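You operate a simulated robot arm through the tools that you are given. There is no shell and no other tool. Be economical: measure what you need, move in short steps, check, and stop when the job is done.

You are at the controls of a simulated two-armed robot. One attempt, no reset.

## Task
Stack the clipboard that says "6" from the top of the red table on top of the clipboard marked "7". Fetch the red brake block and stand it on the top of the black table. Take the green brake block and put it in the inside of the red tray. Fetch the grey case from the top of the cream table and set it on the bed of the tray dock. Put the silver resistor that says "47" from the top of the orange table on top of the silver gland plate there and the silver resistor marked "22" on the blue board. Open the teal drawer. The order is free. Set down upright: red brake block, grey case, silver resistor.

Only the result counts: the job must be done as asked and must still hold three seconds after the hand-in. Knocking over, shifting, dropping, spilling or breaking anything else fails it.

## Robot
Two 7-joint arms with three-finger grippers on one trunk, on a base that drives. Base frame: it is fixed to the floor where the robot stands at the start and does not move with it; the origin is under the middle of the robot, x ahead of it, y to its left, z up; the surface under the hand at the start is at about z = 800. Units: mm, degrees, N and s.
The left shoulder is at the start at [99, 126, 1038], the right one opposite. With the tool pointing down near the work surface each hand reaches from about 380 to 880 mm from the robot's upright axis, wherever it stands, measured 20 degrees to its own side. Places, roughly: bed of the tray dock (26x22 cm) [-1360, 220, 840]; blue board [-1250, -6250, 750]; clipboard [750, -250, 750]; gland plate [-1250, -6250, 750]; green brake block (5x4x10 cm) [400, -1100, 900]; grey case (12x7x8 cm) [500, -2600, 800]; inside of the red tray (35x18 cm) [-1260, -3000, 800]; red brake block (5x4x10 cm) [400, -700, 900]; silver resistor [-1250, -6250, 750]; teal drawer [-2300, -2300, 300]; top of the black table [-1400, 3500, 800]. Payload 2.94 kg a hand.
The TCP of each hand is the grasp point between the finger pads, 30 mm short of the fingertips. In the tool frame z runs along the fingers and y along their closing line. The gripper opens to 128 mm. The gripper's body begins 93 mm behind the TCP.
Orientation is that of the tool frame in the base frame, as a unit quaternion [x, y, z, w]. With the fingers straight down and closing along the base's y, the tool's x points along the base's -x, its y along +y and its z along -z.

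## Interface
- The arms move only by the tool drive_tool. It takes "left_moves", "right_moves" or both (then of equal length, played together; a hand with none holds still); each is a list of rows, each a list of 3 entries, a list of its own where there are three numbers: the shift along the base's x, y, z in mm, then the turn, a rotation vector about the base's x, y, z in degrees, then the finger opening in mm, from 0 to 128. In form: [[[dx, dy, dz], [rx, ry, rz], grip], ...]. A call has 1 to 12 rows; each row shifts and turns the commanded pose from where the row before left it. A row lasts 0.2 s, in which the tool goes at most 50 mm and 8.6 degrees; a call with a longer step from one row to the next is refused whole, and so is a gripper value outside its range. A pose out of reach is approached as far as the arm can. The call stops where the force on the tool passes 40 N (or 10 N more than at its start, if that is more) or the arm is blocked; 0.2 s more then pass. The fingers move at their own pace and stop on an object; they squeeze with about 43 N. The grip force told is the motor's: it shows also when the fingers shut on nothing. Time passes only in rows, and 0.2 s behind the last, so rows that do not move let the fingers close. The reply holds the time, the measured pose of the TCP, the force on the tool along the base axes, the opening and the grip force, in the units named above and with some noise, with the torque about the TCP (base axes, N m) and any sound that the robot's microphone picked up.
- Cameras (640 x 400 px; columns grow to the right, rows downward): "scene" is now at [209.7, -64.2, 1197.2]; the picture's right is [-0.72, -0.70, 0.00], its down [-0.41, 0.42, -0.81] and it looks along [0.57, -0.58, -0.58] (base axes); focal length 214 px, centre (320, 200). "left" rides on the left gripper at [69, 15, -120] in its tool frame; the picture's right is [-0.21, 0.98, 0.00], its down [-0.82, -0.18, -0.54] and it looks along [-0.53, -0.12, 0.84] (tool axes); focal length 251 px, centre (320, 200). "right" rides on the right gripper at [69, -15, -120] in its tool frame; the picture's right is [0.21, 0.98, 0.00], its down [-0.82, 0.18, -0.54] and it looks along [-0.53, 0.12, 0.84] (tool axes); focal length 251 px, centre (320, 200). There is no depth. A picture from a camera that has moved, and an enlarged one, comes with that camera's place and axes in the base frame and with its lens.
- camera(camera): a new picture of that camera. The clock stands still meanwhile.
- move_column(by): slides the trunk up (or, below 0, down) by that many mm; the arms and the scene camera ride with it, the base frame stays. It gives what a move gives, with no picture.
- drive_base(legs): drives the robot by 1 to 6 legs, each [ahead, left, turn to the left] in mm, mm and degrees, along the robot's own axes; the way and the turn of a leg run together, so that a leg with both is an arc; at most 1500 mm and 180 degrees a leg. The arms and the cameras ride along, it lands a little off, and it stops where it bumps. It gives what a move gives.
- turn_head(pan, tilt): turns the head with the scene camera to pan (to the left, within 80 degrees either way) and tilt (down, from -29 to 69), counted from straight ahead of the robot. It gives what a move gives.
- close_up(camera, box): a new picture of the part [left, top, right, bottom] of that camera's present view, enlarged. The clock stands still meanwhile.
- job_done(): hands the job in; it is judged then, once.

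Work in short steps. Places have to be worked out from the pictures, the camera data and where the tool is seen: move nearer, look again, correct. Check each grasp and each placing, and mend what went wrong. You have 196 turns and 192 pictures in all, those below and enlarged ones among them. Open the grippers and draw the arms clear of the work before you hand the job in, unless the task says otherwise; then end with one line.

The tools are called after "Request:" by a JSON object that holds its "method" and its "body". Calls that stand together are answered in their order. drive_tool: Moves the arms, as the interface text tells. Its arguments: {"type":"object","properties":{"left_moves":{"type":"array"},"right_moves":{"type":"array"}},"required":[]} The other tools are called the same way: move_column (by) slides the trunk up or down; drive_base (legs) drives the base; turn_head (pan, tilt) turns the head that bears the scene camera; camera (camera) takes a picture; close_up (camera, box) takes an enlarged picture of a part of a camera's view; job_done () hands the job in.

At the start:

```text
time_s: 0.0
left_tool_pos: [563.8, -37.2, 1079.3]
left_orientation: [0.0, 1.0, 0.0, 0.0]
left_ft_force: [-0.6, -0.2, -0.5]
left_wrist_torque: [0.0, -0.02, -0.03]
left_grip_width: 127.8
left_gripper_force: 0.0
right_tool_pos: [302.4, -467.2, 1101.5]
right_orientation: [0.001, 1.0, 0.0, -0.001]
right_ft_force: [0.3, 0.3, -0.2]
right_wrist_torque: [-0.05, -0.02, -0.02]
right_grip_width: 128.1
right_gripper_force: 0.1
trunk travel left (down, up): [-250.0, 297.0]
robot x, y, heading: [-0.5, -0.1, -0.3]
head pan, tilt: [-45.7, 35.5]
```

scene: 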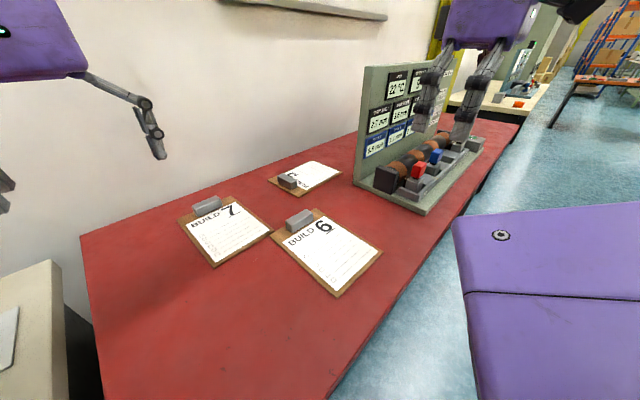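
right: 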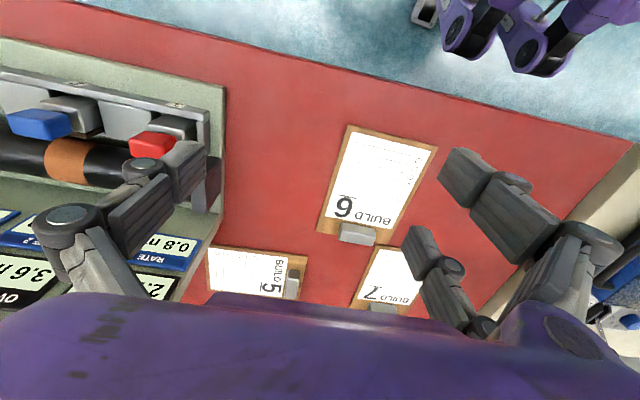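
left: 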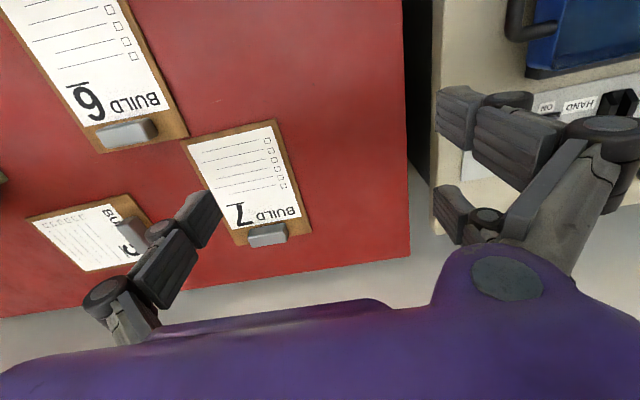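

The pictures put clipboard 6 near (465,-333) with its clip at about (565,-333,820), and 7 near (700,-190). I'll bring the right hand over 6's clip with a 90° turn and move the left hand aside.

Request:
{"method": "drive_tool", "body": {"right_moves": [[[22, 11, -11], [0, 0, 8.2], 128], [[22, 11, -11], [0, 0, 8.2], 128], [[22, 11, -11], [0, 0, 8.2], 128], [[22, 11, -11], [0, 0, 8.2], 128], [[22, 11, -11], [0, 0, 8.2], 128], [[22, 11, -11], [0, 0, 8.2], 128], [[22, 11, -11], [0, 0, 8.2], 128], [[22, 11, -11], [0, 0, 8.2], 128], [[22, 11, -11], [0, 0, 8.2], 128], [[22, 11, -11], [0, 0, 8.2], 128], [[22, 11, -11], [0, 0, 8], 60], [[0, 0, 0], [0, 0, 0], 60]], "left_moves": [[[-10, 22, 0], [0, 0, 0], 128], [[-10, 22, 0], [0, 0, 0], 128], [[-10, 22, 0], [0, 0, 0], 128], [[-10, 22, 0], [0, 0, 0], 128], [[-10, 22, 0], [0, 0, 0], 128], [[-10, 22, 0], [0, 0, 0], 128], [[-10, 22, 0], [0, 0, 0], 128], [[-10, 22, 0], [0, 0, 0], 128], [[-10, 22, 0], [0, 0, 0], 128], [[-10, 22, 0], [0, 0, 0], 128], [[0, 22, 0], [0, 0, 0], 128], [[0, 0, 0], [0, 0, 0], 128]]}}

Request:
{"method": "camera", "body": {"camera": "right"}}

Request:
{"method": "camera", "body": {"camera": "scene"}}

```text
time_s: 2.6
left_tool_pos: [462.6, 203.4, 1079.3]
left_orientation: [0.0, 1.0, 0.0, -0.001]
left_ft_force: [-0.1, 0.6, -0.7]
left_wrist_torque: [0.02, 0.03, 0.05]
left_grip_width: 128.1
left_gripper_force: 0.1
right_tool_pos: [544.2, -347.4, 980.7]
right_orientation: [0.707, -0.707, 0.0, 0.0]
right_ft_force: [-0.2, -0.3, 0.0]
right_wrist_torque: [0.04, -0.01, -0.02]
right_grip_width: 59.8
right_gripper_force: 0.1
trunk travel left (down, up): [-250.0, 297.0]
robot x, y, heading: [-0.9, -0.5, -0.1]
head pan, tilt: [-45.7, 35.5]
```

```text
188 pictures are left
camera right: at [559.2, -416.0, 1101.1], right [-0.98, -0.22, 0.0], down [-0.18, 0.82, 0.54], along [-0.12, 0.53, -0.84], focal length 251 px, centre (320, 200)
```

right: 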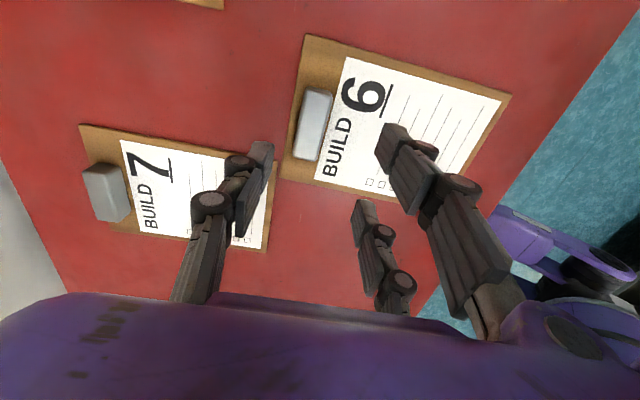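

```text
187 pictures are left
camera scene: at [206.8, -67.1, 1197.3], right [-0.74, -0.67, 0.0], down [-0.39, 0.43, -0.81], along [0.54, -0.61, -0.58], focal length 214 px, centre (320, 200)
```

scene: 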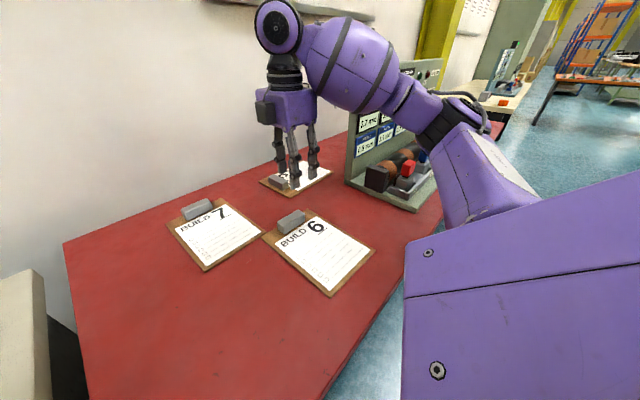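

Both views agree: clip 6 is centred near (546,-335,820), with the board aligned to x and y. I'll lower over the clip with the fingertips still just above the board.

Request:
{"method": "drive_tool", "body": {"right_moves": [[[1, 6, -30], [0, 0, 0], 60], [[1, 6, -30], [0, 0, 0], 60], [[0, 0, -30], [0, 0, 0], 60], [[0, 0, -30], [0, 0, 0], 60], [[0, 0, -10], [0, 0, 0], 60], [[0, 0, 0], [0, 0, 0], 60]]}}

Request:
{"method": "camera", "body": {"camera": "right"}}

Request:
{"method": "close_up", "body": {"camera": "scene", "box": [200, 150, 400, 275]}}

```text
time_s: 4.0
left_tool_pos: [463.8, 204.9, 1079.8]
left_orientation: [0.001, 1.0, 0.0, 0.0]
left_ft_force: [0.1, 0.1, 0.7]
left_wrist_torque: [0.0, 0.02, 0.02]
left_grip_width: 128.3
left_gripper_force: 0.0
right_tool_pos: [546.8, -332.3, 849.8]
right_orientation: [-0.707, 0.707, 0.0, -0.001]
right_ft_force: [-0.5, -0.2, 0.2]
right_wrist_torque: [0.03, 0.01, -0.01]
right_grip_width: 60.2
right_gripper_force: 0.2
trunk travel left (down, up): [-250.0, 297.0]
robot x, y, heading: [-0.1, 1.5, 0.1]
head pan, tilt: [-45.7, 35.5]
```

```text
186 pictures are left
camera right: at [562.2, -402.4, 970.9], right [-0.98, -0.21, 0.0], down [-0.18, 0.82, 0.54], along [-0.12, 0.53, -0.84], focal length 251 px, centre (320, 200)
```

right: 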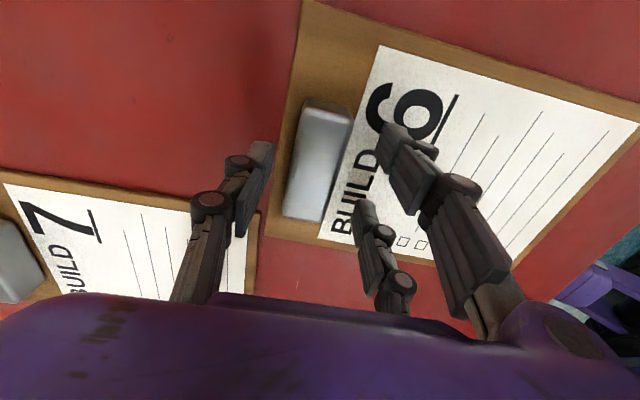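

```text
3.20 times, centred on (300, 212) of scene
camera zoom: at [209.7, -64.2, 1197.2], right [-0.72, -0.7, 0.0], down [-0.41, 0.42, -0.81], along [0.57, -0.58, -0.58], focal length 686 px, centre (384, 160)
```

zoom: 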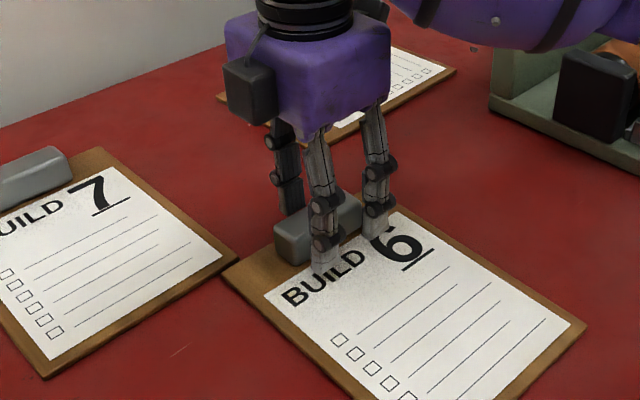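

The clip lies between the fingers. I'll lower about 9 mm and close, then lift slightly.

Request:
{"method": "drive_tool", "body": {"right_moves": [[[2, -3, -9], [0, 0, 0], 60], [[0, 0, 0], [0, 0, 0], 5], [[0, 0, 0], [0, 0, 0], 5], [[0, 0, 0], [0, 0, 0], 5], [[0, 0, 0], [0, 0, 0], 5]]}}

Request:
{"method": "camera", "body": {"camera": "right"}}

```text
time_s: 5.2
left_tool_pos: [463.8, 204.3, 1080.1]
left_orientation: [-0.001, 1.0, 0.0, 0.0]
left_ft_force: [0.1, 0.5, 0.0]
left_wrist_torque: [0.03, 0.05, -0.01]
left_grip_width: 128.0
left_gripper_force: 0.0
right_tool_pos: [548.8, -336.3, 840.2]
right_orientation: [-0.707, 0.707, 0.0, 0.001]
right_ft_force: [0.1, 0.8, -0.1]
right_wrist_torque: [0.08, -0.09, -0.03]
right_grip_width: 29.2
right_gripper_force: 43.1
trunk travel left (down, up): [-250.0, 297.0]
robot x, y, heading: [1.5, 1.3, 0.2]
head pan, tilt: [-45.7, 35.5]
```

```text
184 pictures are left
camera right: at [564.1, -405.5, 961.6], right [-0.98, -0.21, 0.0], down [-0.18, 0.82, 0.54], along [-0.12, 0.53, -0.84], focal length 251 px, centre (320, 200)
```

right: 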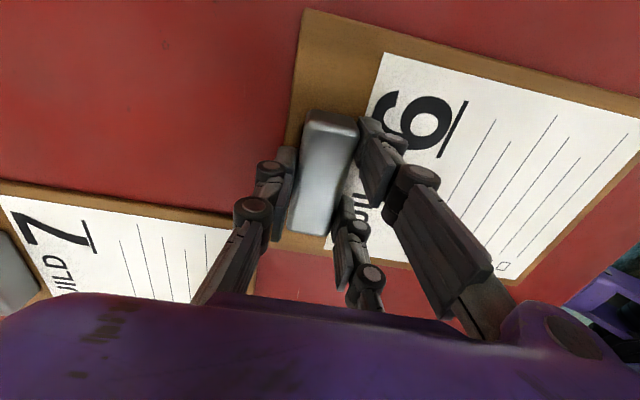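

The clip is held at 29 mm opening. I'll lift 70 mm and check that the board hangs level.

Request:
{"method": "drive_tool", "body": {"right_moves": [[[0, 0, 15], [0, 0, 0], 5], [[0, 0, 20], [0, 0, 0], 5], [[0, 0, 20], [0, 0, 0], 5], [[0, 0, 20], [0, 0, 0], 5], [[0, 0, 0], [0, 0, 0], 5]]}}

Request:
{"method": "camera", "body": {"camera": "scene"}}

```text
time_s: 6.4
left_tool_pos: [464.7, 203.8, 1080.3]
left_orientation: [0.0, 1.0, 0.0, 0.0]
left_ft_force: [0.5, 0.6, 0.6]
left_wrist_torque: [0.0, 0.0, 0.0]
left_grip_width: 127.8
left_gripper_force: 0.0
right_tool_pos: [547.9, -336.5, 916.1]
right_orientation: [-0.707, 0.707, -0.001, 0.0]
right_ft_force: [-0.5, 0.7, -1.6]
right_wrist_torque: [0.0, -0.11, 0.01]
right_grip_width: 29.4
right_gripper_force: 42.6
trunk travel left (down, up): [-250.0, 297.0]
robot x, y, heading: [1.8, -0.8, -0.2]
head pan, tilt: [-45.7, 35.5]
```

```text
183 pictures are left
camera scene: at [209.9, -64.4, 1197.1], right [-0.72, -0.7, 0.0], down [-0.41, 0.42, -0.81], along [0.57, -0.58, -0.58], focal length 214 px, centre (320, 200)
```

scene: 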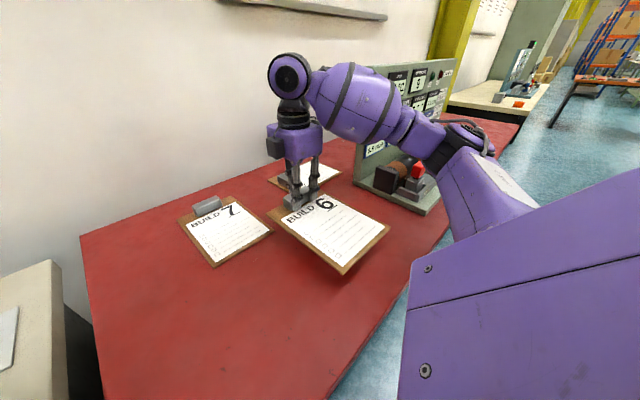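

The board hangs level. I'll carry it over 7 with the target clip at (746,-190), so its top edge stays short of 7's clip.

Request:
{"method": "drive_tool", "body": {"right_moves": [[[28, 21, 0], [0, 0, 0], 5], [[28, 21, 0], [0, 0, 0], 5], [[28, 21, 0], [0, 0, 0], 5], [[28, 21, 0], [0, 0, 0], 5], [[28, 21, 0], [0, 0, 0], 5], [[28, 21, 0], [0, 0, 0], 5], [[30, 20, -30], [0, 0, 0], 5], [[0, 0, 0], [0, 0, 0], 5]]}}

Request:
{"method": "camera", "body": {"camera": "right"}}

Request:
{"method": "camera", "body": {"camera": "scene"}}

```text
time_s: 8.2
left_tool_pos: [462.4, 203.2, 1079.7]
left_orientation: [0.0, 1.0, -0.001, 0.0]
left_ft_force: [-0.8, -0.3, 0.3]
left_wrist_torque: [0.02, 0.01, 0.01]
left_grip_width: 128.0
left_gripper_force: 0.1
right_tool_pos: [745.7, -189.6, 887.4]
right_orientation: [-0.707, 0.707, 0.0, 0.0]
right_ft_force: [-0.8, 0.8, -1.7]
right_wrist_torque: [-0.03, -0.11, -0.01]
right_grip_width: 29.1
right_gripper_force: 43.2
trunk travel left (down, up): [-250.0, 297.0]
robot x, y, heading: [-0.9, 1.5, -0.1]
head pan, tilt: [-45.7, 35.5]
```

```text
182 pictures are left
camera right: at [761.1, -258.8, 1008.3], right [-0.98, -0.21, 0.0], down [-0.18, 0.82, 0.54], along [-0.11, 0.53, -0.84], focal length 251 px, centre (320, 200)
```

right: 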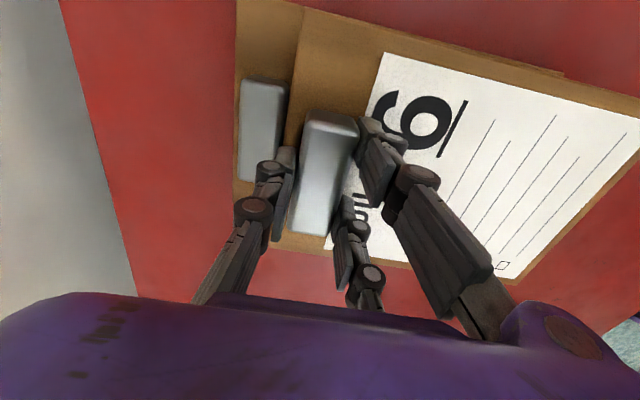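

```text
181 pictures are left
camera scene: at [208.9, -64.7, 1197.3], right [-0.72, -0.7, 0.0], down [-0.4, 0.42, -0.81], along [0.57, -0.58, -0.58], focal length 214 px, centre (320, 200)
```

scene: 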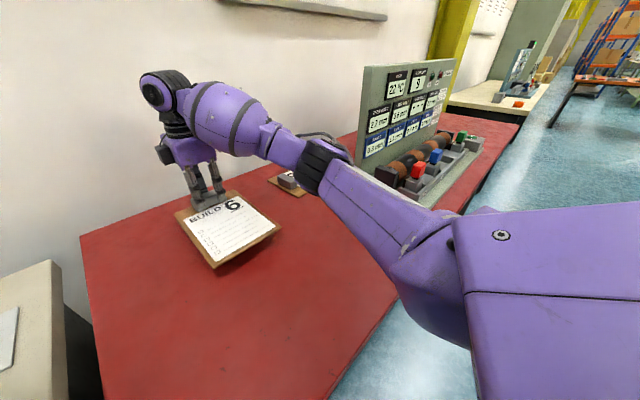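

7's clip inner face is at about x=776 and 6's edge at 772. I'll shift back 6 mm and lower to just above contact.

Request:
{"method": "drive_tool", "body": {"right_moves": [[[-6, -2, 0], [0, 0, 0], 5], [[0, 0, -18], [0, 0, 0], 5], [[0, 0, -15], [0, 0, 0], 5], [[0, 0, -4], [0, 0, 0], 5], [[0, 0, 0], [0, 0, 0], 5]]}}

Request:
{"method": "camera", "body": {"camera": "right"}}

```text
time_s: 9.4
left_tool_pos: [465.5, 204.1, 1079.6]
left_orientation: [0.0, 1.0, 0.0, 0.0]
left_ft_force: [-0.1, -0.2, 0.3]
left_wrist_torque: [-0.01, 0.0, -0.04]
left_grip_width: 128.2
left_gripper_force: 0.1
right_tool_pos: [740.1, -193.0, 849.1]
right_orientation: [-0.707, 0.707, 0.0, 0.0]
right_ft_force: [-0.7, -0.3, -1.2]
right_wrist_torque: [-0.01, -0.15, 0.0]
right_grip_width: 29.4
right_gripper_force: 43.5
trunk travel left (down, up): [-250.0, 297.0]
robot x, y, heading: [5.2, -2.7, -0.1]
head pan, tilt: [-45.7, 35.5]
```

```text
180 pictures are left
camera right: at [755.7, -261.6, 970.0], right [-0.98, -0.21, 0.0], down [-0.18, 0.82, 0.54], along [-0.12, 0.53, -0.84], focal length 251 px, centre (320, 200)
```

right: 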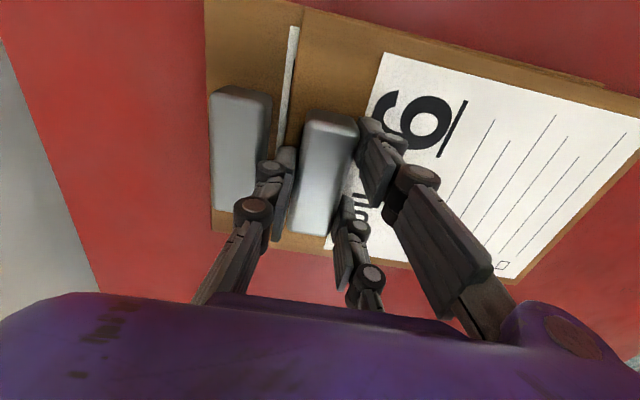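

It is clear of 7's clip. I'll lower in small steps until contact shows in the force, then open.

Request:
{"method": "drive_tool", "body": {"right_moves": [[[0, 0, -2], [0, 0, 0], 5], [[0, 0, -1.5], [0, 0, 0], 5], [[0, 0, 0], [0, 0, 0], 5]]}}

```text
time_s: 10.2
left_tool_pos: [464.3, 204.9, 1079.2]
left_orientation: [0.0, 1.0, 0.0, 0.0]
left_ft_force: [0.5, 0.2, 0.5]
left_wrist_torque: [0.01, -0.01, 0.03]
left_grip_width: 128.0
left_gripper_force: 0.0
right_tool_pos: [740.0, -192.5, 846.2]
right_orientation: [-0.707, 0.708, -0.001, 0.001]
right_ft_force: [0.5, 0.4, 4.8]
right_wrist_torque: [-0.35, 0.15, 0.17]
right_grip_width: 29.3
right_gripper_force: 42.8
trunk travel left (down, up): [-250.0, 297.0]
robot x, y, heading: [-1.5, 0.1, 0.0]
head pan, tilt: [-45.7, 35.5]
```

Contact is made (+4.8 N). I'll open to 48 mm (7's clip is close) and lift straight up.

Request:
{"method": "drive_tool", "body": {"right_moves": [[[0, 0, 0], [0, 0, 0], 44], [[0, 0, 0], [0, 0, 0], 44], [[0, 0, 20], [0, 0, 0], 44], [[0, 0, 40], [0, 0, 0], 50], [[0, 0, 40], [0, 0, 0], 60], [[-20, -10, 40], [0, 0, 0], 60], [[-40, -30, 20], [0, 0, 0], 60], [[-40, -30, 0], [0, 0, 0], 60], [[-40, -30, 0], [0, 0, 0], 60]]}}

Request:
{"method": "camera", "body": {"camera": "scene"}}

```text
refused: row 7 steps farther than a row can; nothing moved
```

```text
179 pictures are left
camera scene: at [209.3, -64.0, 1197.3], right [-0.72, -0.7, 0.0], down [-0.4, 0.42, -0.81], along [0.57, -0.58, -0.58], focal length 214 px, centre (320, 200)
```

scene: 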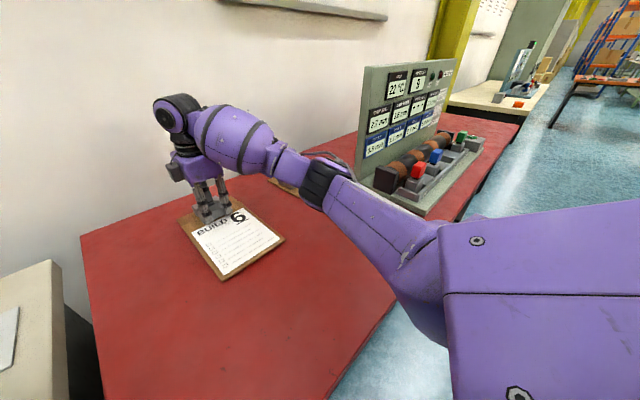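

Same motion again with smaller steps at the end.

Request:
{"method": "drive_tool", "body": {"right_moves": [[[0, 0, 0], [0, 0, 0], 44], [[0, 0, 0], [0, 0, 0], 44], [[0, 0, 20], [0, 0, 0], 44], [[0, 0, 40], [0, 0, 0], 50], [[0, 0, 40], [0, 0, 0], 60], [[-20, -10, 40], [0, 0, 0], 60], [[-36, -22, 20], [0, 0, 0], 60], [[-38, -25, 0], [0, 0, 0], 60], [[-38, -25, 0], [0, 0, 0], 60], [[-38, -25, 0], [0, 0, 0], 60], [[-38, -25, 0], [0, 0, 0], 60], [[-38, -25, 0], [0, 0, 0], 60]]}}

Request:
{"method": "camera", "body": {"camera": "scene"}}

Request:
{"method": "camera", "body": {"camera": "right"}}

```text
time_s: 12.8
left_tool_pos: [462.2, 203.1, 1080.7]
left_orientation: [0.001, 1.0, 0.0, 0.0]
left_ft_force: [-0.3, 0.2, 0.6]
left_wrist_torque: [-0.02, -0.06, -0.01]
left_grip_width: 128.2
left_gripper_force: 0.1
right_tool_pos: [490.7, -347.9, 1008.2]
right_orientation: [0.708, -0.706, 0.001, 0.0]
right_ft_force: [-0.4, 0.1, -0.3]
right_wrist_torque: [0.02, -0.04, 0.0]
right_grip_width: 60.1
right_gripper_force: 0.0
trunk travel left (down, up): [-250.0, 297.0]
robot x, y, heading: [-1.1, -2.3, -0.1]
head pan, tilt: [-45.7, 35.5]
```

```text
178 pictures are left
camera scene: at [210.1, -63.9, 1201.9], right [-0.7, -0.72, 0.0], down [-0.39, 0.38, -0.84], along [0.6, -0.59, -0.54], focal length 214 px, centre (320, 200)
```

scene: 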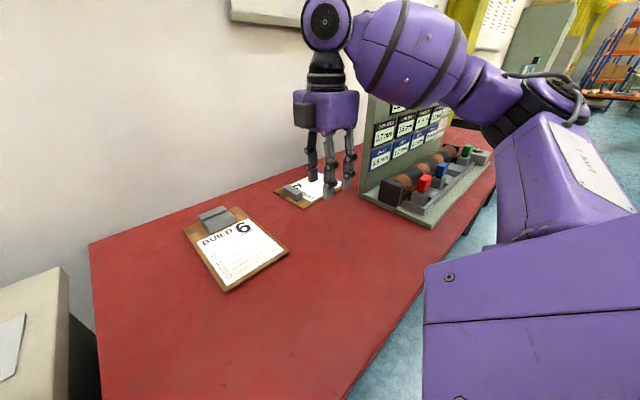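

```text
177 pictures are left
camera right: at [506.1, -418.3, 1128.1], right [-0.98, -0.22, 0.0], down [-0.18, 0.82, 0.54], along [-0.12, 0.53, -0.84], focal length 251 px, centre (320, 200)
```

right: 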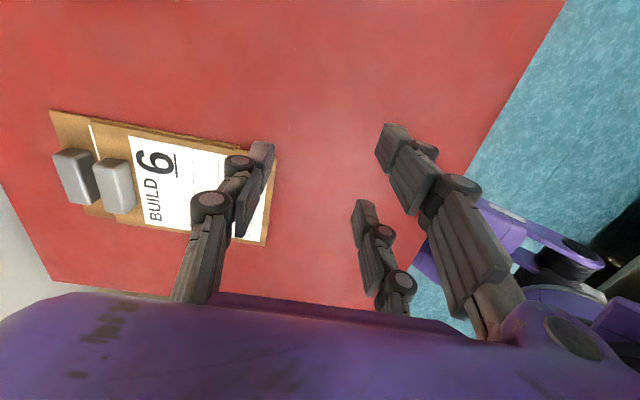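

Clipboard 6 lies flat on 7. Now I'll retract both hands (high, closing along y again) before driving sideways to the green block.

Request:
{"method": "drive_tool", "body": {"right_moves": [[[-14, -4, 12], [0, 0, -8.2], 100], [[-14, -4, 12], [0, 0, -8.2], 100], [[-14, -4, 12], [0, 0, -8.2], 100], [[-14, -4, 12], [0, 0, -8.2], 100], [[-14, -4, 12], [0, 0, -8.2], 100], [[-14, -4, 12], [0, 0, -8.2], 100], [[-14, -4, 12], [0, 0, -8.2], 100], [[-14, -4, 12], [0, 0, -8.2], 100], [[-14, -4, 12], [0, 0, -8.2], 100], [[-14, -4, 12], [0, 0, -8.2], 100], [[-14, -4, 12], [0, 0, -8], 100], [[0, 0, 0], [0, 0, 0], 100]], "left_moves": [[[-10, 0, 3], [0, 0, 0], 128], [[-10, 0, 3], [0, 0, 0], 128], [[-10, 0, 3], [0, 0, 0], 128], [[-10, 0, 3], [0, 0, 0], 128], [[-10, 0, 3], [0, 0, 0], 128], [[-10, 0, 3], [0, 0, 0], 128], [[-10, 0, 3], [0, 0, 0], 128], [[-10, 0, 3], [0, 0, 0], 128], [[-10, 0, 3], [0, 0, 0], 128], [[-10, 0, 3], [0, 0, 0], 128], [[-10, 0, 3], [0, 0, 0], 128], [[0, 0, 0], [0, 0, 0], 128]]}}

Request:
{"method": "turn_head", "body": {"pan": -60, "tilt": 20}}

Request:
{"method": "camera", "body": {"camera": "scene"}}

```text
time_s: 15.4
left_tool_pos: [354.5, 205.7, 1112.6]
left_orientation: [0.0, 1.0, 0.001, 0.0]
left_ft_force: [-0.7, -0.2, -0.5]
left_wrist_torque: [0.01, 0.03, -0.01]
left_grip_width: 127.9
left_gripper_force: 0.1
right_tool_pos: [340.7, -392.3, 1138.0]
right_orientation: [0.002, 1.0, 0.0, 0.0]
right_ft_force: [0.2, -0.4, 0.0]
right_wrist_torque: [0.02, 0.03, 0.01]
right_grip_width: 100.0
right_gripper_force: 0.0
trunk travel left (down, up): [-250.0, 297.0]
robot x, y, heading: [1.7, -2.0, 0.2]
head pan, tilt: [-45.7, 35.5]
```

```text
time_s: 16.2
left_tool_pos: [352.5, 205.1, 1112.8]
left_orientation: [-0.001, 1.0, 0.0, 0.0]
left_ft_force: [0.0, 0.6, -0.3]
left_wrist_torque: [0.0, -0.03, -0.04]
left_grip_width: 127.9
left_gripper_force: 0.1
right_tool_pos: [340.7, -393.2, 1138.0]
right_orientation: [0.0, 1.0, 0.0, 0.0]
right_ft_force: [0.8, 0.1, -0.3]
right_wrist_torque: [0.02, 0.01, 0.04]
right_grip_width: 100.0
right_gripper_force: 0.0
trunk travel left (down, up): [-250.0, 297.0]
robot x, y, heading: [-0.0, -0.3, 0.2]
head pan, tilt: [-60.0, 20.0]
```

```text
176 pictures are left
camera scene: at [195.0, -81.9, 1221.7], right [-0.87, -0.5, 0.0], down [-0.17, 0.3, -0.94], along [0.47, -0.81, -0.34], focal length 214 px, centre (320, 200)
```

scene: 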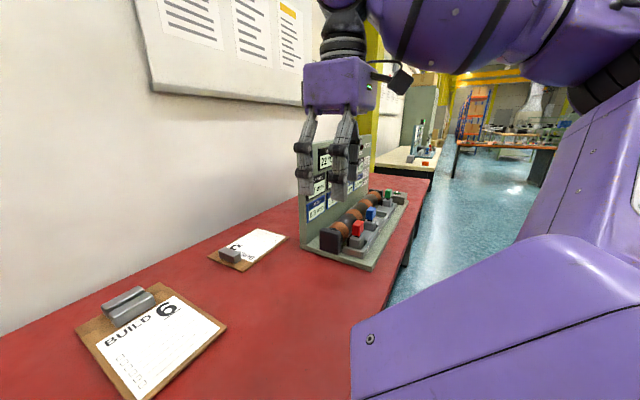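

The floor to the right looks clear. I'll drive 900 mm right to face the green block.

Request:
{"method": "drive_base", "body": {"legs": [[0, -900, 0]]}}

Request:
{"method": "turn_head", "body": {"pan": -20, "tilt": 40}}

Request:
{"method": "camera", "body": {"camera": "scene"}}

Request:
{"method": "camera", "body": {"camera": "right"}}

```text
time_s: 24.3
left_tool_pos: [352.5, -686.4, 1113.1]
left_orientation: [0.002, 1.0, 0.0, 0.0]
left_ft_force: [-0.7, -0.2, 0.2]
left_wrist_torque: [0.02, -0.01, 0.0]
left_grip_width: 127.8
left_gripper_force: 0.2
right_tool_pos: [337.7, -1283.6, 1137.9]
right_orientation: [0.002, 1.0, 0.001, 0.0]
right_ft_force: [0.2, -0.9, 0.3]
right_wrist_torque: [0.02, 0.0, 0.03]
right_grip_width: 100.2
right_gripper_force: 0.0
trunk travel left (down, up): [-250.0, 297.0]
robot x, y, heading: [-2.1, -888.7, -0.1]
head pan, tilt: [-60.0, 20.0]
```

```text
time_s: 25.4
left_tool_pos: [352.6, -686.2, 1112.8]
left_orientation: [0.001, 1.0, 0.0, 0.0]
left_ft_force: [0.1, 0.9, 0.4]
left_wrist_torque: [0.03, -0.01, -0.02]
left_grip_width: 128.1
left_gripper_force: 0.0
right_tool_pos: [336.7, -1283.5, 1136.3]
right_orientation: [0.001, 1.0, 0.0, 0.0]
right_ft_force: [0.8, -0.5, -0.4]
right_wrist_torque: [0.0, 0.02, 0.0]
right_grip_width: 100.1
right_gripper_force: 0.1
trunk travel left (down, up): [-250.0, 297.0]
robot x, y, heading: [-4.5, -886.2, 0.1]
head pan, tilt: [-20.0, 40.0]
```

```text
175 pictures are left
camera scene: at [219.2, -943.2, 1202.3], right [-0.59, -0.81, 0.0], down [-0.43, 0.31, -0.85], along [0.69, -0.5, -0.53], focal length 214 px, centre (320, 200)
```

scene: 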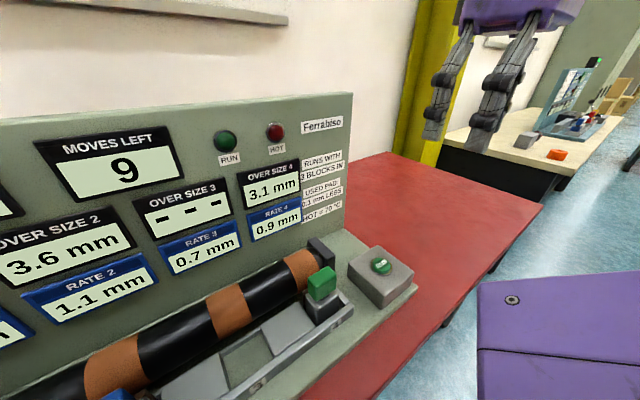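

```text
174 pictures are left
camera right: at [268.2, -1298.2, 1258.6], right [-0.21, 0.98, 0.0], down [0.82, 0.18, 0.54], along [0.53, 0.11, -0.84], focal length 251 px, centre (320, 200)
```

right: 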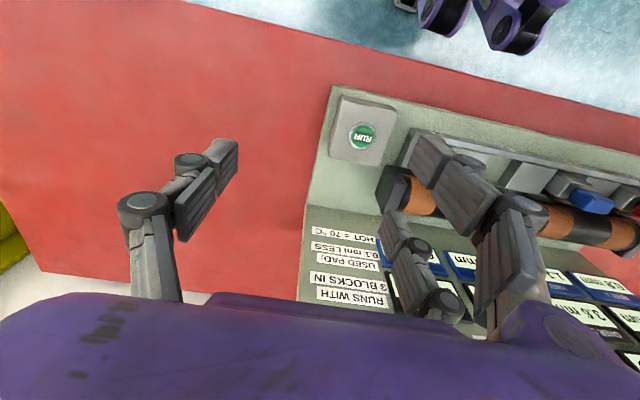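

The fixture has displays; I'd like to read the whole panel before touching it. I'll turn the head left.

Request:
{"method": "turn_head", "body": {"pan": 15, "tilt": 35}}

Request:
{"method": "camera", "body": {"camera": "scene"}}

Request:
{"method": "camera", "body": {"camera": "left"}}

```text
time_s: 26.4
left_tool_pos: [353.0, -686.0, 1111.2]
left_orientation: [0.001, 1.0, 0.0, 0.0]
left_ft_force: [-0.7, 0.8, 0.3]
left_wrist_torque: [0.03, 0.05, 0.01]
left_grip_width: 128.0
left_gripper_force: 0.1
right_tool_pos: [337.5, -1282.6, 1137.8]
right_orientation: [0.002, 1.0, -0.001, 0.0]
right_ft_force: [0.8, 0.6, 0.2]
right_wrist_torque: [0.02, -0.03, -0.01]
right_grip_width: 99.8
right_gripper_force: 0.1
trunk travel left (down, up): [-250.0, 297.0]
robot x, y, heading: [-2.5, -887.3, -0.2]
head pan, tilt: [15.0, 35.0]
```

```text
173 pictures are left
camera scene: at [219.3, -943.1, 1202.6], right [-0.58, -0.81, 0.0], down [-0.43, 0.31, -0.85], along [0.69, -0.5, -0.53], focal length 214 px, centre (320, 200)
```

scene: 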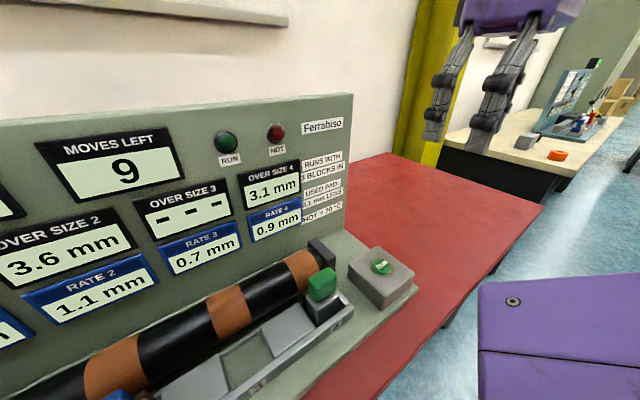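

```text
172 pictures are left
camera left: at [284.5, -670.6, 1233.1], right [0.22, 0.98, 0.0], down [0.82, -0.18, 0.54], along [0.53, -0.12, -0.84], focal length 251 px, centre (320, 200)
```

left: 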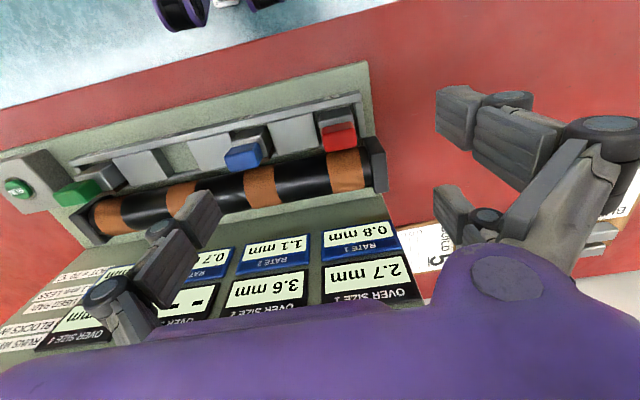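

The scene picture looks the same as before the turn; retake it to check.

Request:
{"method": "camera", "body": {"camera": "scene"}}

Request:
{"method": "close_up", "body": {"camera": "left", "box": [0, 60, 400, 310]}}

```text
171 pictures are left
camera scene: at [219.3, -943.1, 1202.6], right [-0.58, -0.81, 0.0], down [-0.43, 0.31, -0.85], along [0.69, -0.5, -0.53], focal length 214 px, centre (320, 200)
```

scene: 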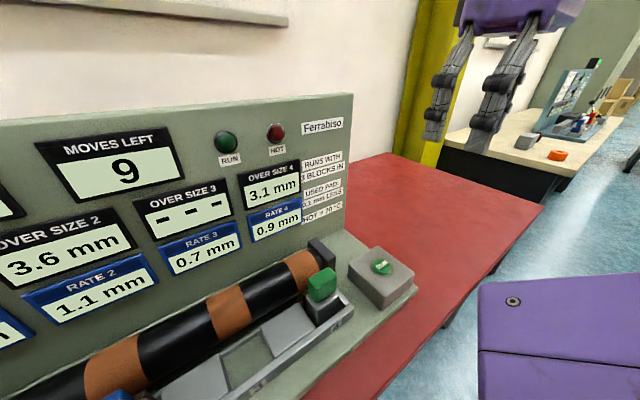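

```text
1.60 times, centred on (200, 185) of left
camera zoom: at [284.5, -670.6, 1233.1], right [0.22, 0.98, 0.0], down [0.82, -0.18, 0.54], along [0.53, -0.12, -0.84], focal length 402 px, centre (512, 224)
```

zoom: 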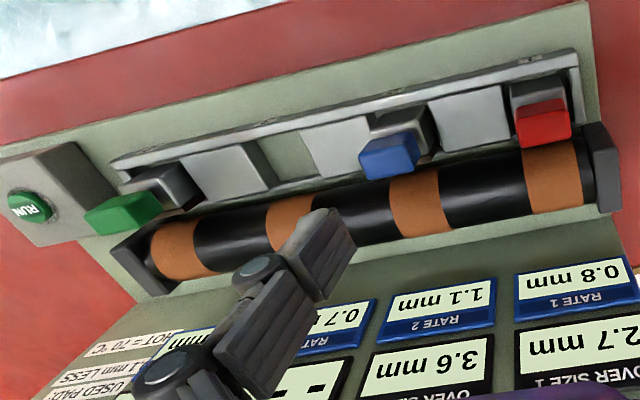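

The head seems not to have moved on, but both views triangulate well: green top is near (400,-1073,908), red near (400,-670,908). I'll bring the right hand above the green block.

Request:
{"method": "drive_tool", "body": {"right_moves": [[[9, 30, -20], [0, 0, 0], 80], [[9, 30, -20], [0, 0, 0], 80], [[9, 30, -20], [0, 0, 0], 80], [[9, 30, -20], [0, 0, 0], 80], [[9, 30, -20], [0, 0, 0], 80], [[9, 30, -20], [0, 0, 0], 80], [[9, 30, -20], [0, 0, 0], 80], [[0, 0, 0], [0, 0, 0], 80]]}}

Request:
{"method": "camera", "body": {"camera": "right"}}

Request:
{"method": "camera", "body": {"camera": "scene"}}

```text
time_s: 28.2
left_tool_pos: [351.2, -685.5, 1113.0]
left_orientation: [0.001, 1.0, 0.0, 0.0]
left_ft_force: [-0.5, 0.3, 0.1]
left_wrist_torque: [-0.02, -0.03, 0.04]
left_grip_width: 127.9
left_gripper_force: 0.0
right_tool_pos: [401.0, -1072.8, 997.7]
right_orientation: [0.001, 1.0, -0.001, 0.0]
right_ft_force: [0.0, -1.2, -0.1]
right_wrist_torque: [0.04, -0.02, 0.0]
right_grip_width: 80.1
right_gripper_force: 0.0
trunk travel left (down, up): [-250.0, 297.0]
robot x, y, heading: [-1.3, -890.8, -0.2]
head pan, tilt: [15.0, 35.0]
```

```text
169 pictures are left
camera right: at [331.6, -1087.8, 1118.8], right [-0.21, 0.98, 0.0], down [0.82, 0.18, 0.54], along [0.53, 0.11, -0.84], focal length 251 px, centre (320, 200)
```

right: 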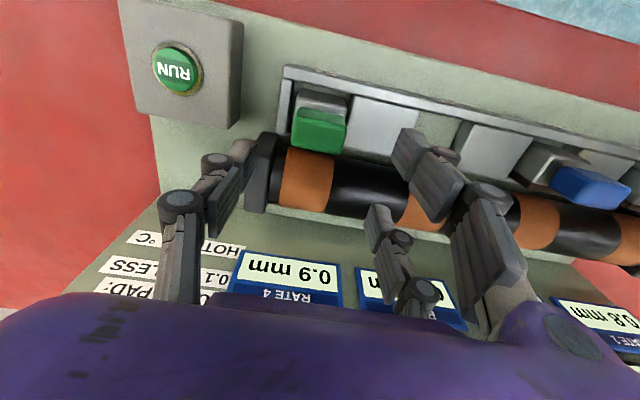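

```text
168 pictures are left
camera scene: at [231.4, -868.9, 1198.0], right [0.25, -0.97, 0.0], down [-0.55, -0.15, -0.82], along [0.79, 0.21, -0.57], focal length 214 px, centre (320, 200)
```

scene: 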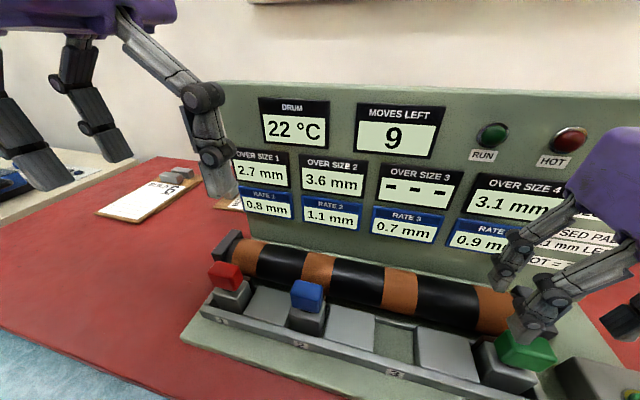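

Green cap is centred near (397,-1075), about 37×45 mm, with its top near 908. I'll lower so the pads straddle the top part and close.

Request:
{"method": "drive_tool", "body": {"right_moves": [[[-4, -2, -25], [0, 0, 0], 80], [[0, 0, -30], [0, 0, 0], 80], [[0, 0, -30], [0, 0, 0], 80], [[0, 0, -20], [0, 0, 0], 80], [[0, 0, 0], [0, 0, 0], 80]]}}

Request:
{"method": "camera", "body": {"camera": "right"}}

Request:
{"method": "camera", "body": {"camera": "scene"}}

```text
time_s: 29.4
left_tool_pos: [352.4, -685.6, 1112.0]
left_orientation: [0.002, 1.0, -0.001, -0.001]
left_ft_force: [-0.7, 1.0, 0.1]
left_wrist_torque: [0.03, 0.02, 0.03]
left_grip_width: 128.1
left_gripper_force: 0.1
right_tool_pos: [397.2, -1075.3, 893.0]
right_orientation: [0.002, 1.0, 0.0, 0.0]
right_ft_force: [-0.5, 1.3, 0.2]
right_wrist_torque: [-0.01, -0.01, 0.04]
right_grip_width: 80.1
right_gripper_force: 0.0
trunk travel left (down, up): [-250.0, 297.0]
robot x, y, heading: [-1.4, -890.4, -0.3]
head pan, tilt: [15.0, 35.0]
```

```text
167 pictures are left
camera right: at [326.9, -1089.9, 1013.2], right [-0.21, 0.98, 0.0], down [0.82, 0.18, 0.54], along [0.53, 0.11, -0.84], focal length 251 px, centre (320, 200)
```

right: 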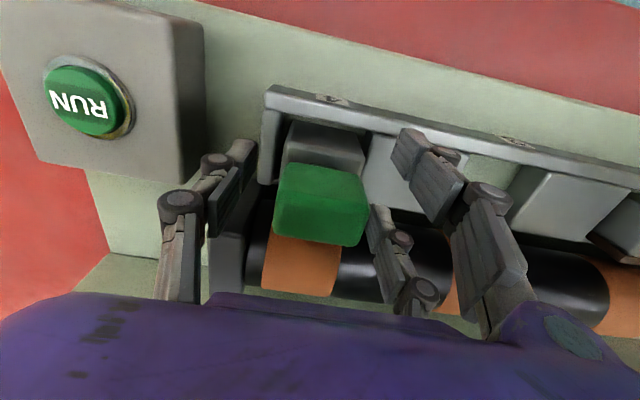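

```text
166 pictures are left
camera scene: at [231.6, -868.3, 1198.0], right [0.26, -0.97, 0.0], down [-0.55, -0.15, -0.82], along [0.79, 0.21, -0.57], focal length 214 px, centre (320, 200)
```

scene: 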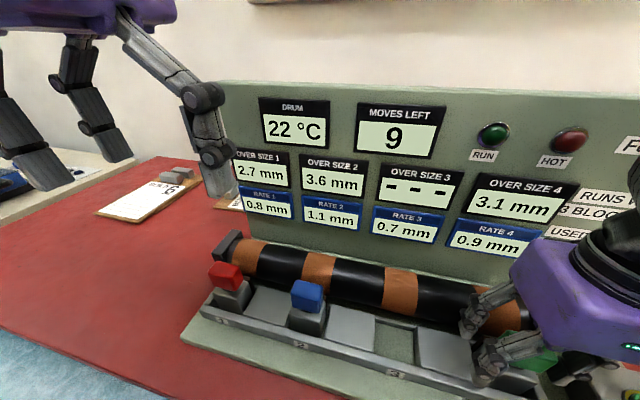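

The cap sits between the fingers. Closing, then lifting 20 mm to see whether it comes free.

Request:
{"method": "drive_tool", "body": {"right_moves": [[[0, 0, 0], [0, 0, 0], 20], [[0, 0, 0], [0, 0, 0], 20], [[0, 0, 0], [0, 0, 0], 20], [[0, 0, 10], [0, 0, 0], 20], [[0, 0, 15], [0, 0, 0], 20], [[0, 0, 0], [0, 0, 0], 20]]}}

Request:
{"method": "camera", "body": {"camera": "right"}}

```text
time_s: 30.8
left_tool_pos: [353.5, -684.5, 1113.6]
left_orientation: [0.002, 1.0, 0.0, 0.0]
left_ft_force: [0.6, 1.3, -0.1]
left_wrist_torque: [-0.01, -0.03, 0.0]
left_grip_width: 128.2
left_gripper_force: 0.2
right_tool_pos: [396.9, -1074.9, 917.7]
right_orientation: [0.003, 1.0, -0.001, 0.0]
right_ft_force: [0.0, 0.0, -2.8]
right_wrist_torque: [-0.04, 0.03, -0.02]
right_grip_width: 49.2
right_gripper_force: 42.7
trunk travel left (down, up): [-250.0, 297.0]
robot x, y, heading: [-2.5, -891.1, -0.1]
head pan, tilt: [15.0, 35.0]
```

```text
165 pictures are left
camera right: at [327.6, -1090.0, 1038.4], right [-0.21, 0.98, 0.0], down [0.82, 0.18, 0.54], along [0.53, 0.11, -0.84], focal length 251 px, centre (320, 200)
```

right: 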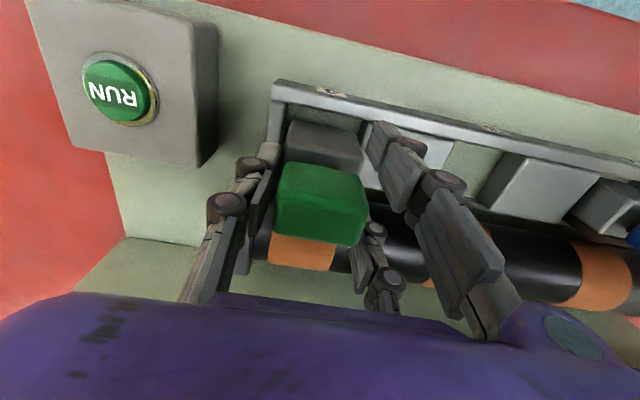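

The green block comes free. I'll lift it clear and retract over the robot side.

Request:
{"method": "drive_tool", "body": {"right_moves": [[[0, 0, 40], [0, 0, 0], 20], [[0, 0, 45], [0, 0, 0], 20], [[0, 0, 45], [0, 0, 0], 20], [[-20, -20, 30], [0, 0, 0], 20], [[-30, -30, 10], [0, 0, 0], 20], [[-10, -30, 10], [0, 0, 0], 20], [[0, 0, 0], [0, 0, 0], 20]]}}

Request:
{"method": "turn_head", "body": {"pan": -78, "tilt": 15}}

Request:
{"method": "camera", "body": {"camera": "right"}}

Request:
{"method": "camera", "body": {"camera": "scene"}}

```text
time_s: 32.4
left_tool_pos: [352.2, -685.5, 1111.9]
left_orientation: [0.001, 1.0, 0.0, 0.0]
left_ft_force: [-0.3, 0.4, 0.8]
left_wrist_torque: [-0.02, -0.02, -0.01]
left_grip_width: 127.9
left_gripper_force: 0.0
right_tool_pos: [335.5, -1155.5, 1099.5]
right_orientation: [0.002, 1.0, 0.0, 0.0]
right_ft_force: [-0.4, 0.6, -2.6]
right_wrist_torque: [0.0, -0.02, 0.0]
right_grip_width: 48.9
right_gripper_force: 43.5
trunk travel left (down, up): [-250.0, 297.0]
robot x, y, heading: [0.5, -892.5, -0.3]
head pan, tilt: [15.0, 35.0]
```

```text
time_s: 34.1
left_tool_pos: [352.8, -685.2, 1111.6]
left_orientation: [0.002, 1.0, 0.0, 0.0]
left_ft_force: [-0.3, 0.7, 0.0]
left_wrist_torque: [-0.01, 0.05, 0.0]
left_grip_width: 127.9
left_gripper_force: 0.0
right_tool_pos: [334.5, -1156.8, 1098.6]
right_orientation: [0.001, 1.0, 0.0, 0.001]
right_ft_force: [-0.4, -0.8, -2.8]
right_wrist_torque: [-0.03, -0.04, 0.0]
right_grip_width: 49.2
right_gripper_force: 42.8
trunk travel left (down, up): [-250.0, 297.0]
robot x, y, heading: [-1.9, -888.8, -0.6]
head pan, tilt: [-78.0, 15.0]
```

```text
164 pictures are left
camera right: at [267.2, -1171.2, 1219.3], right [-0.21, 0.98, 0.0], down [0.82, 0.18, 0.54], along [0.53, 0.11, -0.84], focal length 251 px, centre (320, 200)
```

right: 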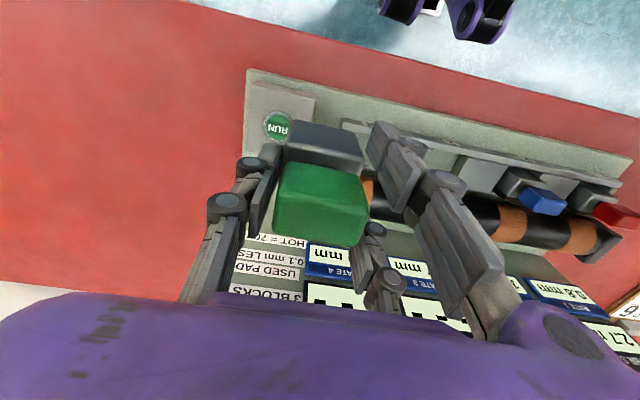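

```text
163 pictures are left
camera scene: at [165.9, -982.3, 1229.9], right [-0.98, -0.2, 0.0], down [-0.05, 0.25, -0.97], along [0.2, -0.95, -0.26], focal length 214 px, centre (320, 200)
```

scene: 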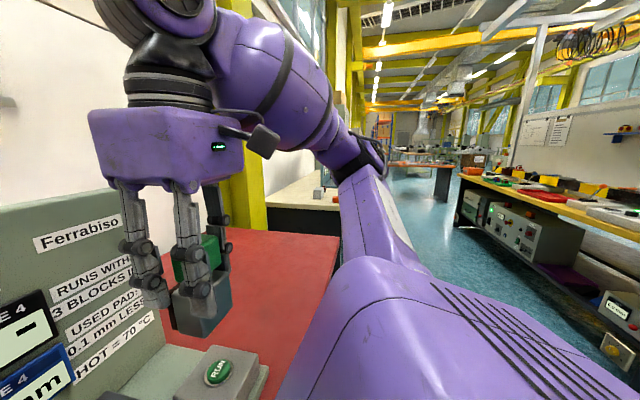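

The corridor along -y is clear, with the yellow bench on its far side. I'll back away from the table, turn to face -y and drive 1.5 m.

Request:
{"method": "drive_base", "body": {"legs": [[-350, 0, 0], [0, 0, -90], [1500, 0, 0]]}}

Request:
{"method": "turn_head", "body": {"pan": 20, "tilt": 20}}

Request:
{"method": "camera", "body": {"camera": "scene"}}

Request:
{"method": "turn_head", "body": {"pan": -50, "tilt": 20}}

Request:
{"method": "camera", "body": {"camera": "scene"}}

```text
time_s: 47.2
left_tool_pos: [-167.0, -2747.9, 1112.9]
left_orientation: [0.711, 0.703, 0.0, -0.001]
left_ft_force: [0.6, -0.5, -0.9]
left_wrist_torque: [-0.02, -0.01, -0.02]
left_grip_width: 127.8
left_gripper_force: 0.0
right_tool_pos: [-637.8, -2727.1, 1097.3]
right_orientation: [0.712, 0.702, 0.0, 0.0]
right_ft_force: [-0.9, -0.5, -2.9]
right_wrist_torque: [-0.01, 0.01, 0.0]
right_grip_width: 48.9
right_gripper_force: 42.8
trunk travel left (down, up): [-250.0, 297.0]
robot x, y, heading: [-371.7, -2392.8, -90.7]
head pan, tilt: [-78.0, 15.0]
```

```text
time_s: 49.0
left_tool_pos: [-167.3, -2747.2, 1112.2]
left_orientation: [0.712, 0.702, 0.0, 0.0]
left_ft_force: [0.2, 0.6, -0.2]
left_wrist_torque: [-0.01, 0.01, 0.02]
left_grip_width: 127.9
left_gripper_force: 0.0
right_tool_pos: [-636.3, -2726.6, 1098.2]
right_orientation: [0.712, 0.702, 0.001, 0.0]
right_ft_force: [0.3, -0.3, -2.9]
right_wrist_torque: [-0.01, 0.0, 0.01]
right_grip_width: 48.8
right_gripper_force: 43.0
trunk travel left (down, up): [-250.0, 297.0]
robot x, y, heading: [-367.5, -2395.1, -90.7]
head pan, tilt: [20.0, 20.0]
```

```text
162 pictures are left
camera scene: at [-339.4, -2630.5, 1221.7], right [-0.94, -0.33, 0.0], down [-0.11, 0.32, -0.94], along [0.31, -0.89, -0.34], focal length 214 px, centre (320, 200)
```

scene: 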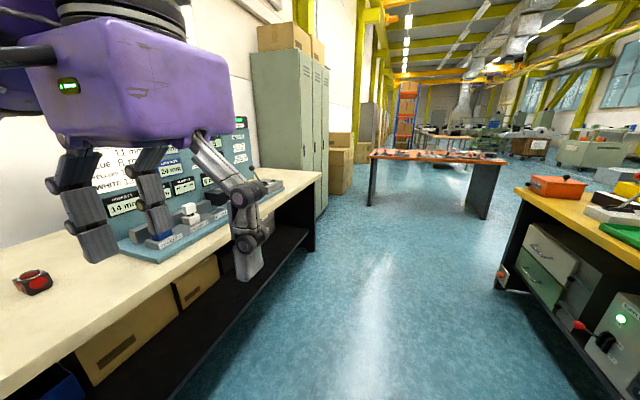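

```text
time_s: 50.4
left_tool_pos: [-168.1, -2747.7, 1112.7]
left_orientation: [0.713, 0.701, 0.0, 0.0]
left_ft_force: [-0.3, 0.3, -0.6]
left_wrist_torque: [0.0, 0.02, -0.01]
left_grip_width: 128.0
left_gripper_force: 0.1
right_tool_pos: [-636.8, -2726.8, 1098.5]
right_orientation: [0.712, 0.702, 0.001, 0.0]
right_ft_force: [-0.2, 0.8, -2.9]
right_wrist_torque: [-0.01, -0.01, -0.03]
right_grip_width: 48.7
right_gripper_force: 42.8
trunk travel left (down, up): [-250.0, 297.0]
robot x, y, heading: [-366.7, -2390.7, -90.7]
head pan, tilt: [-50.0, 20.0]
```

```text
161 pictures are left
camera scene: at [-442.1, -2601.4, 1221.7], right [-0.63, 0.77, 0.0], down [0.26, 0.22, -0.94], along [-0.73, -0.59, -0.34], focal length 214 px, centre (320, 200)
```

scene: 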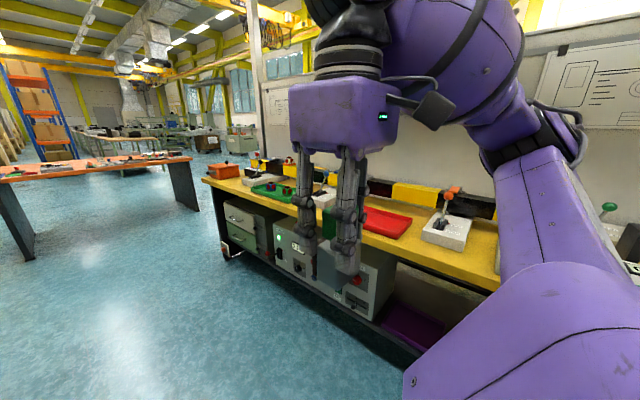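

The red tray on the yellow bench is near (-1290,-2930). I'll drive on 750 mm, turn to face the bench, and approach.

Request:
{"method": "drive_base", "body": {"legs": [[750, 0, 0], [0, 0, -90], [180, 0, 0]]}}

Request:
{"method": "turn_head", "body": {"pan": -15, "tilt": 35}}

Request:
{"method": "camera", "body": {"camera": "scene"}}

Request:
{"method": "camera", "body": {"camera": "right"}}

```text
time_s: 59.3
left_tool_pos: [-908.5, -3337.5, 1112.3]
left_orientation: [1.0, -0.001, -0.001, -0.001]
left_ft_force: [0.4, 0.1, -0.3]
left_wrist_torque: [-0.02, -0.03, 0.03]
left_grip_width: 127.9
left_gripper_force: 0.0
right_tool_pos: [-892.6, -2866.3, 1099.6]
right_orientation: [1.0, -0.002, 0.0, 0.0]
right_ft_force: [0.2, -0.1, -2.4]
right_wrist_torque: [-0.01, -0.03, -0.02]
right_grip_width: 48.7
right_gripper_force: 42.7
trunk travel left (down, up): [-250.0, 297.0]
robot x, y, heading: [-554.9, -3133.9, 179.8]
head pan, tilt: [-50.0, 20.0]
```

```text
time_s: 60.4
left_tool_pos: [-909.2, -3336.8, 1113.1]
left_orientation: [1.0, -0.002, 0.0, 0.0]
left_ft_force: [0.4, 0.0, 0.6]
left_wrist_torque: [-0.01, 0.0, -0.03]
left_grip_width: 128.1
left_gripper_force: 0.0
right_tool_pos: [-892.9, -2867.2, 1098.7]
right_orientation: [1.0, -0.002, -0.001, 0.0]
right_ft_force: [0.3, 0.1, -2.7]
right_wrist_torque: [0.03, 0.01, 0.01]
right_grip_width: 48.5
right_gripper_force: 43.0
trunk travel left (down, up): [-250.0, 297.0]
robot x, y, heading: [-552.3, -3132.6, 179.7]
head pan, tilt: [-15.0, 35.0]
```

```text
160 pictures are left
camera scene: at [-790.0, -3111.7, 1197.9], right [0.26, 0.96, 0.0], down [0.55, -0.15, -0.82], along [-0.79, 0.22, -0.57], focal length 214 px, centre (320, 200)
```

scene: 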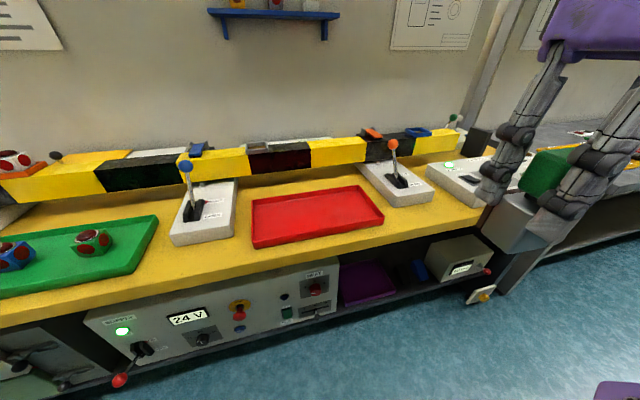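

```text
159 pictures are left
camera right: at [-823.4, -2852.0, 1219.3], right [0.21, -0.98, 0.0], down [-0.82, -0.18, 0.54], along [-0.53, -0.11, -0.84], focal length 251 px, centre (320, 200)
```

right: 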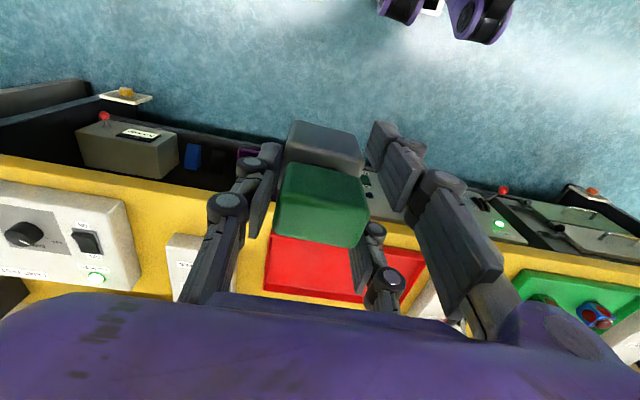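

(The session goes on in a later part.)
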